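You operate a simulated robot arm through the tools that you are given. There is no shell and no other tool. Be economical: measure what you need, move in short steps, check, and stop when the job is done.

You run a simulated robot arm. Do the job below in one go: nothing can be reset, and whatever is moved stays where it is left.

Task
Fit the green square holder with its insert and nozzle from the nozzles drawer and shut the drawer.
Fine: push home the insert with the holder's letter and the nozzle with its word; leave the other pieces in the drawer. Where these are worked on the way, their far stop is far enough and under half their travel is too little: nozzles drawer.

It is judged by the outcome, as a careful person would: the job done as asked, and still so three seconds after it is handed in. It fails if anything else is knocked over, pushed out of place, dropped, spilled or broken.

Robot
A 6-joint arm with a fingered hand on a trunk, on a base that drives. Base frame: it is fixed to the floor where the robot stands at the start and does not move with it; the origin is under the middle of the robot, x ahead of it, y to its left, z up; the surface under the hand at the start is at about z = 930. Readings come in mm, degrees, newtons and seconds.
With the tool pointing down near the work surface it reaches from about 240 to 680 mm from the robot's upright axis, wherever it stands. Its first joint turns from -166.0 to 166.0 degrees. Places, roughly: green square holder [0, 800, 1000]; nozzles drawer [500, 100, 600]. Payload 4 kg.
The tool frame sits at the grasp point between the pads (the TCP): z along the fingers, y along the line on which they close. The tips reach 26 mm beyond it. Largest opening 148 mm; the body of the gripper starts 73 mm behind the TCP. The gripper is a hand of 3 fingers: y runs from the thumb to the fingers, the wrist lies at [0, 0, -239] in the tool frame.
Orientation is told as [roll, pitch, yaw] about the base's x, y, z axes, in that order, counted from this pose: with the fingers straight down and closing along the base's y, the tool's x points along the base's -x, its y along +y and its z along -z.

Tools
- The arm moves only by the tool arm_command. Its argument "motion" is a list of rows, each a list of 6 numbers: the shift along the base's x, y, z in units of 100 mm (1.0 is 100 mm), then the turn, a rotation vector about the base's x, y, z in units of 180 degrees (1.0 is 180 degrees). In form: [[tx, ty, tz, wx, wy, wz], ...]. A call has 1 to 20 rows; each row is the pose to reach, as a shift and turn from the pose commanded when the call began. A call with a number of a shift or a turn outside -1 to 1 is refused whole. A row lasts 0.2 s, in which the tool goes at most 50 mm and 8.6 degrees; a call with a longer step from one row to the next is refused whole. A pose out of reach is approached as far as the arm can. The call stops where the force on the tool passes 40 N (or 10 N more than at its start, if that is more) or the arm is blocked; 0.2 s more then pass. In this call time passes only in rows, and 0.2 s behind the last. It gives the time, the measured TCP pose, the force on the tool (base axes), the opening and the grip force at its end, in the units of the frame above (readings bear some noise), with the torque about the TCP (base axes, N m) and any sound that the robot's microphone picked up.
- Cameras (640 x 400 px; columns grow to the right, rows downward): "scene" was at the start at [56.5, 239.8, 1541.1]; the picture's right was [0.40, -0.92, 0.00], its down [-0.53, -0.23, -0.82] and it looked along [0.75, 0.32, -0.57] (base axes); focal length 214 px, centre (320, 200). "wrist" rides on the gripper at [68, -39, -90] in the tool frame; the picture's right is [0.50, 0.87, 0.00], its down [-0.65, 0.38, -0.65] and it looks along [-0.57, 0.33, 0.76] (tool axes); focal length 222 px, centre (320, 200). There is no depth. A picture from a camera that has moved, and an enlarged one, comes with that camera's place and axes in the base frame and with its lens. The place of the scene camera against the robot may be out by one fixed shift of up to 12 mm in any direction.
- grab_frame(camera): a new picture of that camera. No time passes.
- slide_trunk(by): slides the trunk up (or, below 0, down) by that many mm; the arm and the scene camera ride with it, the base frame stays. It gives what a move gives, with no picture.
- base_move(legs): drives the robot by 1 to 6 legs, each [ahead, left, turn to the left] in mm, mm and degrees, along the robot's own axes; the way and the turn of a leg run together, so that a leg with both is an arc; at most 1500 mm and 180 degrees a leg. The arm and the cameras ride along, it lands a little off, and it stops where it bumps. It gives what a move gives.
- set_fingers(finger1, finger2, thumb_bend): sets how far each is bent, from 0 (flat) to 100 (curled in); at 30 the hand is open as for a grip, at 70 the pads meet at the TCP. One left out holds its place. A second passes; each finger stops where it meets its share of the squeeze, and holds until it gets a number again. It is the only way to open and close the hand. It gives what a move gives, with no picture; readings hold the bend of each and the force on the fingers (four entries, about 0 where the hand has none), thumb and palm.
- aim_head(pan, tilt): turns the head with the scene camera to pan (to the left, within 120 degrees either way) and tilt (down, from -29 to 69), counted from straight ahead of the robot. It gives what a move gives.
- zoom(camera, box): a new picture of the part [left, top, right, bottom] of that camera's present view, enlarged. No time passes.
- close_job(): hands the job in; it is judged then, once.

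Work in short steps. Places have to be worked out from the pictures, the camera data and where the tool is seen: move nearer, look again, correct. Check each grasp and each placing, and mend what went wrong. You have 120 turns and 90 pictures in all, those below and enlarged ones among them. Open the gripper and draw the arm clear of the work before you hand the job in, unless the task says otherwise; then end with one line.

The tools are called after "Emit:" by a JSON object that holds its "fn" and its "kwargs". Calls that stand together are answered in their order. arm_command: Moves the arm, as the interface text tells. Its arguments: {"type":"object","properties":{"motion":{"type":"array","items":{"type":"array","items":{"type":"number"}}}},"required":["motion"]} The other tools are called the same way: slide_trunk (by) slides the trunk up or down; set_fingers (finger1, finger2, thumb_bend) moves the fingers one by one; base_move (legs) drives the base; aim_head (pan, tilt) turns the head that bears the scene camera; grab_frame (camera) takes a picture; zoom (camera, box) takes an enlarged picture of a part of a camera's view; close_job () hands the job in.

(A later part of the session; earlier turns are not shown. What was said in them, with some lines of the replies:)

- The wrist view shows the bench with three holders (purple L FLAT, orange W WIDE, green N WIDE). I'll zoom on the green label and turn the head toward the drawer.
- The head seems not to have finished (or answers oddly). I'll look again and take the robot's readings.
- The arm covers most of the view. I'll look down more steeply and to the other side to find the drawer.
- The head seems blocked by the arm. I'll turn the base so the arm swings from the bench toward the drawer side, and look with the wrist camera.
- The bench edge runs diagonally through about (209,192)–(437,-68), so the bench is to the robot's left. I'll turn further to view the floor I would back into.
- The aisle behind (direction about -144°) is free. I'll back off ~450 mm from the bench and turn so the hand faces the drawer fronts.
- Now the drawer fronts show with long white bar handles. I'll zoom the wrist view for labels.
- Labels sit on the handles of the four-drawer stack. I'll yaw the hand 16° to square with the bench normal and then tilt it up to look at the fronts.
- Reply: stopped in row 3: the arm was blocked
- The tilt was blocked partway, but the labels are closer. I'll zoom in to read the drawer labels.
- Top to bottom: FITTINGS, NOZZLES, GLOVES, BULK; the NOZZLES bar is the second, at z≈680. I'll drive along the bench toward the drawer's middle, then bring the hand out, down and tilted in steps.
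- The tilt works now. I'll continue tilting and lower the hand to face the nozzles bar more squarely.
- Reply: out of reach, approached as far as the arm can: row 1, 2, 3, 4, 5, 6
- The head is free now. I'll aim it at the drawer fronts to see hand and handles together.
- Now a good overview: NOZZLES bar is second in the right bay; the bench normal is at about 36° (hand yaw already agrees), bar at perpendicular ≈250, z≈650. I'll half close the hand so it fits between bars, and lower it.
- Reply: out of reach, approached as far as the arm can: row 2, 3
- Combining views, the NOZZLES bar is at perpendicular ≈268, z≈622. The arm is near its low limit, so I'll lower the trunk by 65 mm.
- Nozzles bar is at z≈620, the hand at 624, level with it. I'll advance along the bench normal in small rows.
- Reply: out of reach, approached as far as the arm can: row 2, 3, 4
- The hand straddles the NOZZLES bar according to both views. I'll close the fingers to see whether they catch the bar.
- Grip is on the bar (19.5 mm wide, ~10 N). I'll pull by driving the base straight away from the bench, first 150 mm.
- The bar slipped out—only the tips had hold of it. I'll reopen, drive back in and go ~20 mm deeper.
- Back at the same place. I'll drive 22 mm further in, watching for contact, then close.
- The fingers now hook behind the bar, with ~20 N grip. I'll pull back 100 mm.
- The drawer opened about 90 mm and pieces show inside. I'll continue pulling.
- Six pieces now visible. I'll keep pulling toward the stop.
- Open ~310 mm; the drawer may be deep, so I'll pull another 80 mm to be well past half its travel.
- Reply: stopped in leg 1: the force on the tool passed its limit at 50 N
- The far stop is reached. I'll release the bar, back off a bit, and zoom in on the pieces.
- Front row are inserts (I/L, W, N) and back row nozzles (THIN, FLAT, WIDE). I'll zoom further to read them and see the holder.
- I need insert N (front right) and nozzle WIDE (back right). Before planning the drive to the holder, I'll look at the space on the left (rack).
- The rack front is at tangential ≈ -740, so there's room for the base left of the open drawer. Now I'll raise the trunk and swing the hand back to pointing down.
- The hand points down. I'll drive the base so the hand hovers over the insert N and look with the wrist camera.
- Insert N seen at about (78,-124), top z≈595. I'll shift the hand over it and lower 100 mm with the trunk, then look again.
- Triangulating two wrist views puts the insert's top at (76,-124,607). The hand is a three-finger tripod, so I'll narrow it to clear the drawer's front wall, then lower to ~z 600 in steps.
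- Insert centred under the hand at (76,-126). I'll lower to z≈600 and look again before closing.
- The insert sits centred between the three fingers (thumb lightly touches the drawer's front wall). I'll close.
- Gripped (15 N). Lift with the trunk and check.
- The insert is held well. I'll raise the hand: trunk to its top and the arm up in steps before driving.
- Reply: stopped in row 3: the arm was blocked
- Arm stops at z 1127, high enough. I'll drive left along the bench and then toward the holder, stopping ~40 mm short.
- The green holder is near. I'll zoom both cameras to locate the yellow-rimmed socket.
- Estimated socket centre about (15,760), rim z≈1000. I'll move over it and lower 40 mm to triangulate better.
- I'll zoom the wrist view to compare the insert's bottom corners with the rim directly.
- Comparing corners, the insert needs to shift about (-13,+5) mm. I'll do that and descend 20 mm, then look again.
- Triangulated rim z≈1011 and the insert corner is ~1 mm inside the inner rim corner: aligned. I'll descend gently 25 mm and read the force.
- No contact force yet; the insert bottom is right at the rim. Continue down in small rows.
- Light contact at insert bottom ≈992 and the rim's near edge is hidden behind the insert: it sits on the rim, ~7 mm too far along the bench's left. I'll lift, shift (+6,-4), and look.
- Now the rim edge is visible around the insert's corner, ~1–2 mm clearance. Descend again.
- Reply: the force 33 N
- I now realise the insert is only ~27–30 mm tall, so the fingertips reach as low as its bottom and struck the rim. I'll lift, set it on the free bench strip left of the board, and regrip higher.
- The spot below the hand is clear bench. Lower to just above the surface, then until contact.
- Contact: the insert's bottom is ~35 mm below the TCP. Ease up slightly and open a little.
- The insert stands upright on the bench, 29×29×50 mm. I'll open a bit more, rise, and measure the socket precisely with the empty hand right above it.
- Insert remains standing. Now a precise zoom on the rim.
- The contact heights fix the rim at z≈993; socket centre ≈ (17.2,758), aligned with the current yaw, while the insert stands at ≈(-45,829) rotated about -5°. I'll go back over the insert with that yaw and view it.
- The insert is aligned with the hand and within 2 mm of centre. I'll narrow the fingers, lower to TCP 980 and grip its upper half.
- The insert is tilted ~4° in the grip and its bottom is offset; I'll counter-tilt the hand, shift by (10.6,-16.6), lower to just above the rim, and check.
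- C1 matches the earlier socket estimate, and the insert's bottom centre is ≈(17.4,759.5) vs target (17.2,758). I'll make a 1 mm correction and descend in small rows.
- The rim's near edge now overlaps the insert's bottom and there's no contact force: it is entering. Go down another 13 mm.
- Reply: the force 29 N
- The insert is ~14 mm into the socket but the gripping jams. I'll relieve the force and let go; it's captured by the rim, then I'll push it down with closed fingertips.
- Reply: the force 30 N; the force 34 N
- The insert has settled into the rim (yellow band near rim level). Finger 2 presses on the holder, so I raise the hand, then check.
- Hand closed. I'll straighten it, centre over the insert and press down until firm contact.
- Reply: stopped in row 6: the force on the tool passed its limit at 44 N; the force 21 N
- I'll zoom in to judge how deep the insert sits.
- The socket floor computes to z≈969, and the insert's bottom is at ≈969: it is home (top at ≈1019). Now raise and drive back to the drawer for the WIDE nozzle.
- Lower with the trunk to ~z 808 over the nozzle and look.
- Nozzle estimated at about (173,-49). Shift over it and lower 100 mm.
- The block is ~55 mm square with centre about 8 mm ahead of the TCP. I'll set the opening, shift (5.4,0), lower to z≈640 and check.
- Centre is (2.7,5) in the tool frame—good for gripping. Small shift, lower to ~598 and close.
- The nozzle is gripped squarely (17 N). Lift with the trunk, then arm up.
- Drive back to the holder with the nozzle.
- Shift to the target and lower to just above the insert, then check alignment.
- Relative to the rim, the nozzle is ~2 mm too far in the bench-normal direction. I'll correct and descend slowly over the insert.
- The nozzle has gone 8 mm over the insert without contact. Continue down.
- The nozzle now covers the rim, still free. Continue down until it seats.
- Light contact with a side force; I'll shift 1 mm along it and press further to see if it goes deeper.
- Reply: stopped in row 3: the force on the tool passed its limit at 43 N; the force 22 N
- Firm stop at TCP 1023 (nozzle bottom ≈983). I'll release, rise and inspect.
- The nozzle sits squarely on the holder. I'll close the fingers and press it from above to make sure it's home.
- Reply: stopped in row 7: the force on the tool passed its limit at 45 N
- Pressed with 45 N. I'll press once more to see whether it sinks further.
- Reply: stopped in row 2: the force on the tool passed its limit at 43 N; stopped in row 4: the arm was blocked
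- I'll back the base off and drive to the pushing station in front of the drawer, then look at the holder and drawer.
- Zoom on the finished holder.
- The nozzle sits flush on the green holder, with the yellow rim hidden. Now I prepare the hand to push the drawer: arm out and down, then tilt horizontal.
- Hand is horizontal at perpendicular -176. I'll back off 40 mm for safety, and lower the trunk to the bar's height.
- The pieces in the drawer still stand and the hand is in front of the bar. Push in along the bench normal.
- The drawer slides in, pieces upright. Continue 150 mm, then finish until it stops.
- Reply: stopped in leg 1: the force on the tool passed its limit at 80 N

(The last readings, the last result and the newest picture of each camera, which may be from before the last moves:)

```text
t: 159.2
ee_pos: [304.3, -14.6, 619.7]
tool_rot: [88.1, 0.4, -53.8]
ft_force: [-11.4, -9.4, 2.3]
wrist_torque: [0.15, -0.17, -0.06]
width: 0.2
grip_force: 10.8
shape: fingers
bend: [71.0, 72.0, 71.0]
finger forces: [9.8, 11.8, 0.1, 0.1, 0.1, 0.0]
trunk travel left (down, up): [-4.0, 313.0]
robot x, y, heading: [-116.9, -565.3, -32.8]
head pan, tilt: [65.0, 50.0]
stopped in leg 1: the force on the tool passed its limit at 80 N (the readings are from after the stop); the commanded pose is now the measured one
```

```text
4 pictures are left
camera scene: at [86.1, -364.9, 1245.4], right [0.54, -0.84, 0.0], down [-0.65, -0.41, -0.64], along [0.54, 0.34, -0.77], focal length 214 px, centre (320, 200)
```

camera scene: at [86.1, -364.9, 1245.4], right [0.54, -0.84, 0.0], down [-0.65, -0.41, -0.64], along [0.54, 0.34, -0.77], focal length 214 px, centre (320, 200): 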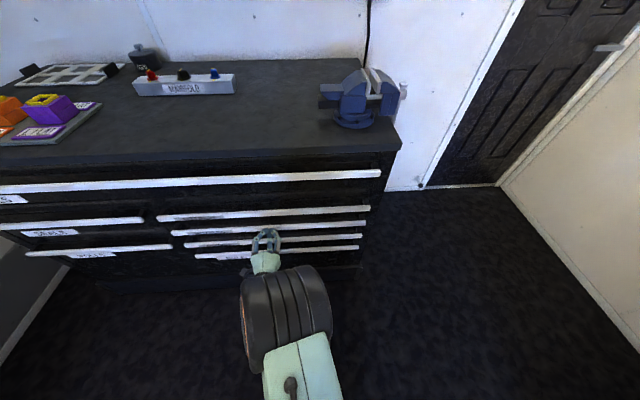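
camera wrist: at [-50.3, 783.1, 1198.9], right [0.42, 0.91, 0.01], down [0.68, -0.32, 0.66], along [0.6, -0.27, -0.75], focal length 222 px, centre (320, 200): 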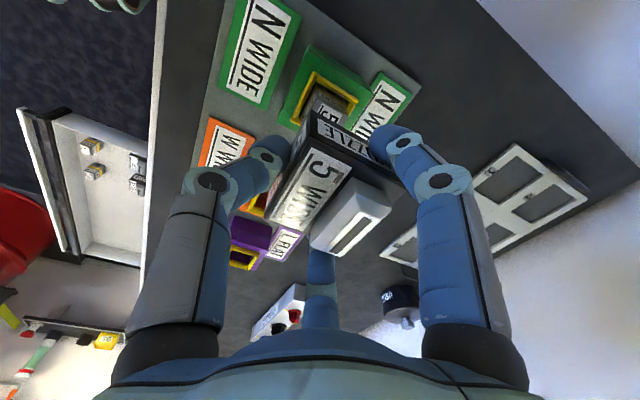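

The drawer hit its stop, bars flush. I'll back away, open the hand, and take a final look.

Emit:
{"fn": "base_move", "kwargs": {"legs": [[-110, -279, 0]]}}

Emit:
{"fn": "set_fingers", "kwargs": {"finger1": 30, "finger2": 30, "thumb_bend": 30}}

Emit:
{"fn": "grab_frame", "kwargs": {"camera": "scene"}}

```text
t: 162.2
ee_pos: [63.0, -185.8, 618.5]
tool_rot: [88.1, 0.4, -53.6]
ft_force: [0.8, -0.5, 0.5]
wrist_torque: [0.0, 0.0, -0.02]
width: 0.0
grip_force: 0.0
shape: fingers
bend: [71.0, 71.0, 70.0]
finger forces: [0.1, 0.0, 0.1, 0.0, 0.1, 0.1]
trunk travel left (down, up): [-4.0, 313.0]
robot x, y, heading: [-355.8, -735.7, -32.6]
head pan, tilt: [65.0, 50.0]
```

```text
t: 163.2
ee_pos: [64.0, -186.2, 619.0]
tool_rot: [88.1, 0.4, -53.7]
ft_force: [0.6, 0.4, 0.0]
wrist_torque: [-0.01, 0.0, -0.02]
width: 126.4
grip_force: 0.1
shape: fingers
bend: [30.0, 30.0, 30.0]
finger forces: [0.0, 0.0, 0.1, 0.0, 0.1, 0.0]
trunk travel left (down, up): [-4.0, 313.0]
robot x, y, heading: [-353.8, -735.4, -32.9]
head pan, tilt: [65.0, 50.0]
```

```text
3 pictures are left
camera scene: at [-154.2, -535.9, 1245.1], right [0.54, -0.84, 0.0], down [-0.65, -0.41, -0.64], along [0.54, 0.34, -0.77], focal length 214 px, centre (320, 200)
```

scene: 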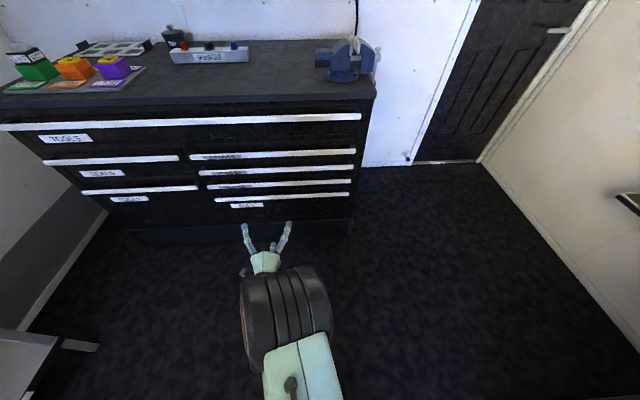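

Last check zooms on the drawer fronts and the holder.

Emit:
{"fn": "zoom", "kwargs": {"camera": "scene", "box": [170, 130, 380, 230]}}

Emit:
{"fn": "zoom", "kwargs": {"camera": "scene", "box": [0, 35, 100, 100]}}

```text
3.05 times, centred on (275, 180) of scene
camera zoom: at [-154.2, -535.9, 1245.1], right [0.54, -0.84, 0.0], down [-0.65, -0.41, -0.64], along [0.54, 0.34, -0.77], focal length 654 px, centre (457, 261)
```

zoom: 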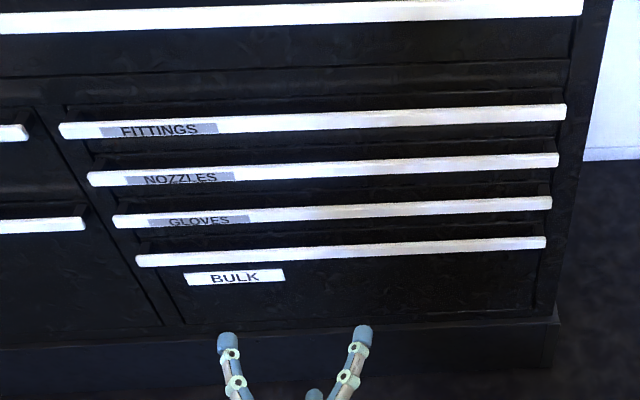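

```text
6.15 times, centred on (50, 68) of scene
camera zoom: at [-154.2, -535.9, 1245.1], right [0.54, -0.84, 0.0], down [-0.65, -0.41, -0.64], along [0.54, 0.34, -0.77], focal length 1320 px, centre (1982, 1015)
```

zoom: 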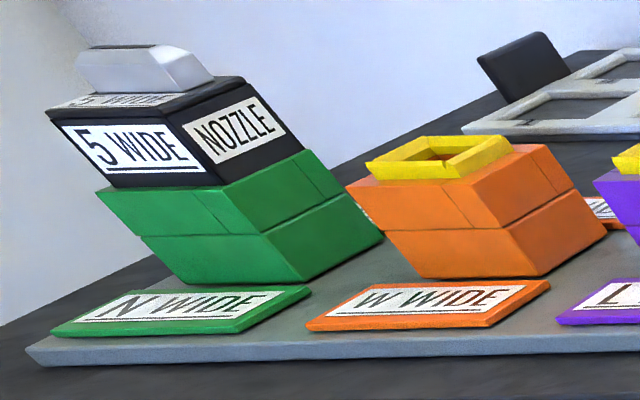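

The nozzle sits flush on the green holder, the drawer is shut level with its neighbours, and the hand is open and clear. I'm handing in.

Emit:
{"fn": "close_job", "kwargs": {}}

```text
The job is handed in.
```

The green holder now has insert N and the WIDE nozzle pushed home. The nozzles drawer is shut with the other pieces left inside it.
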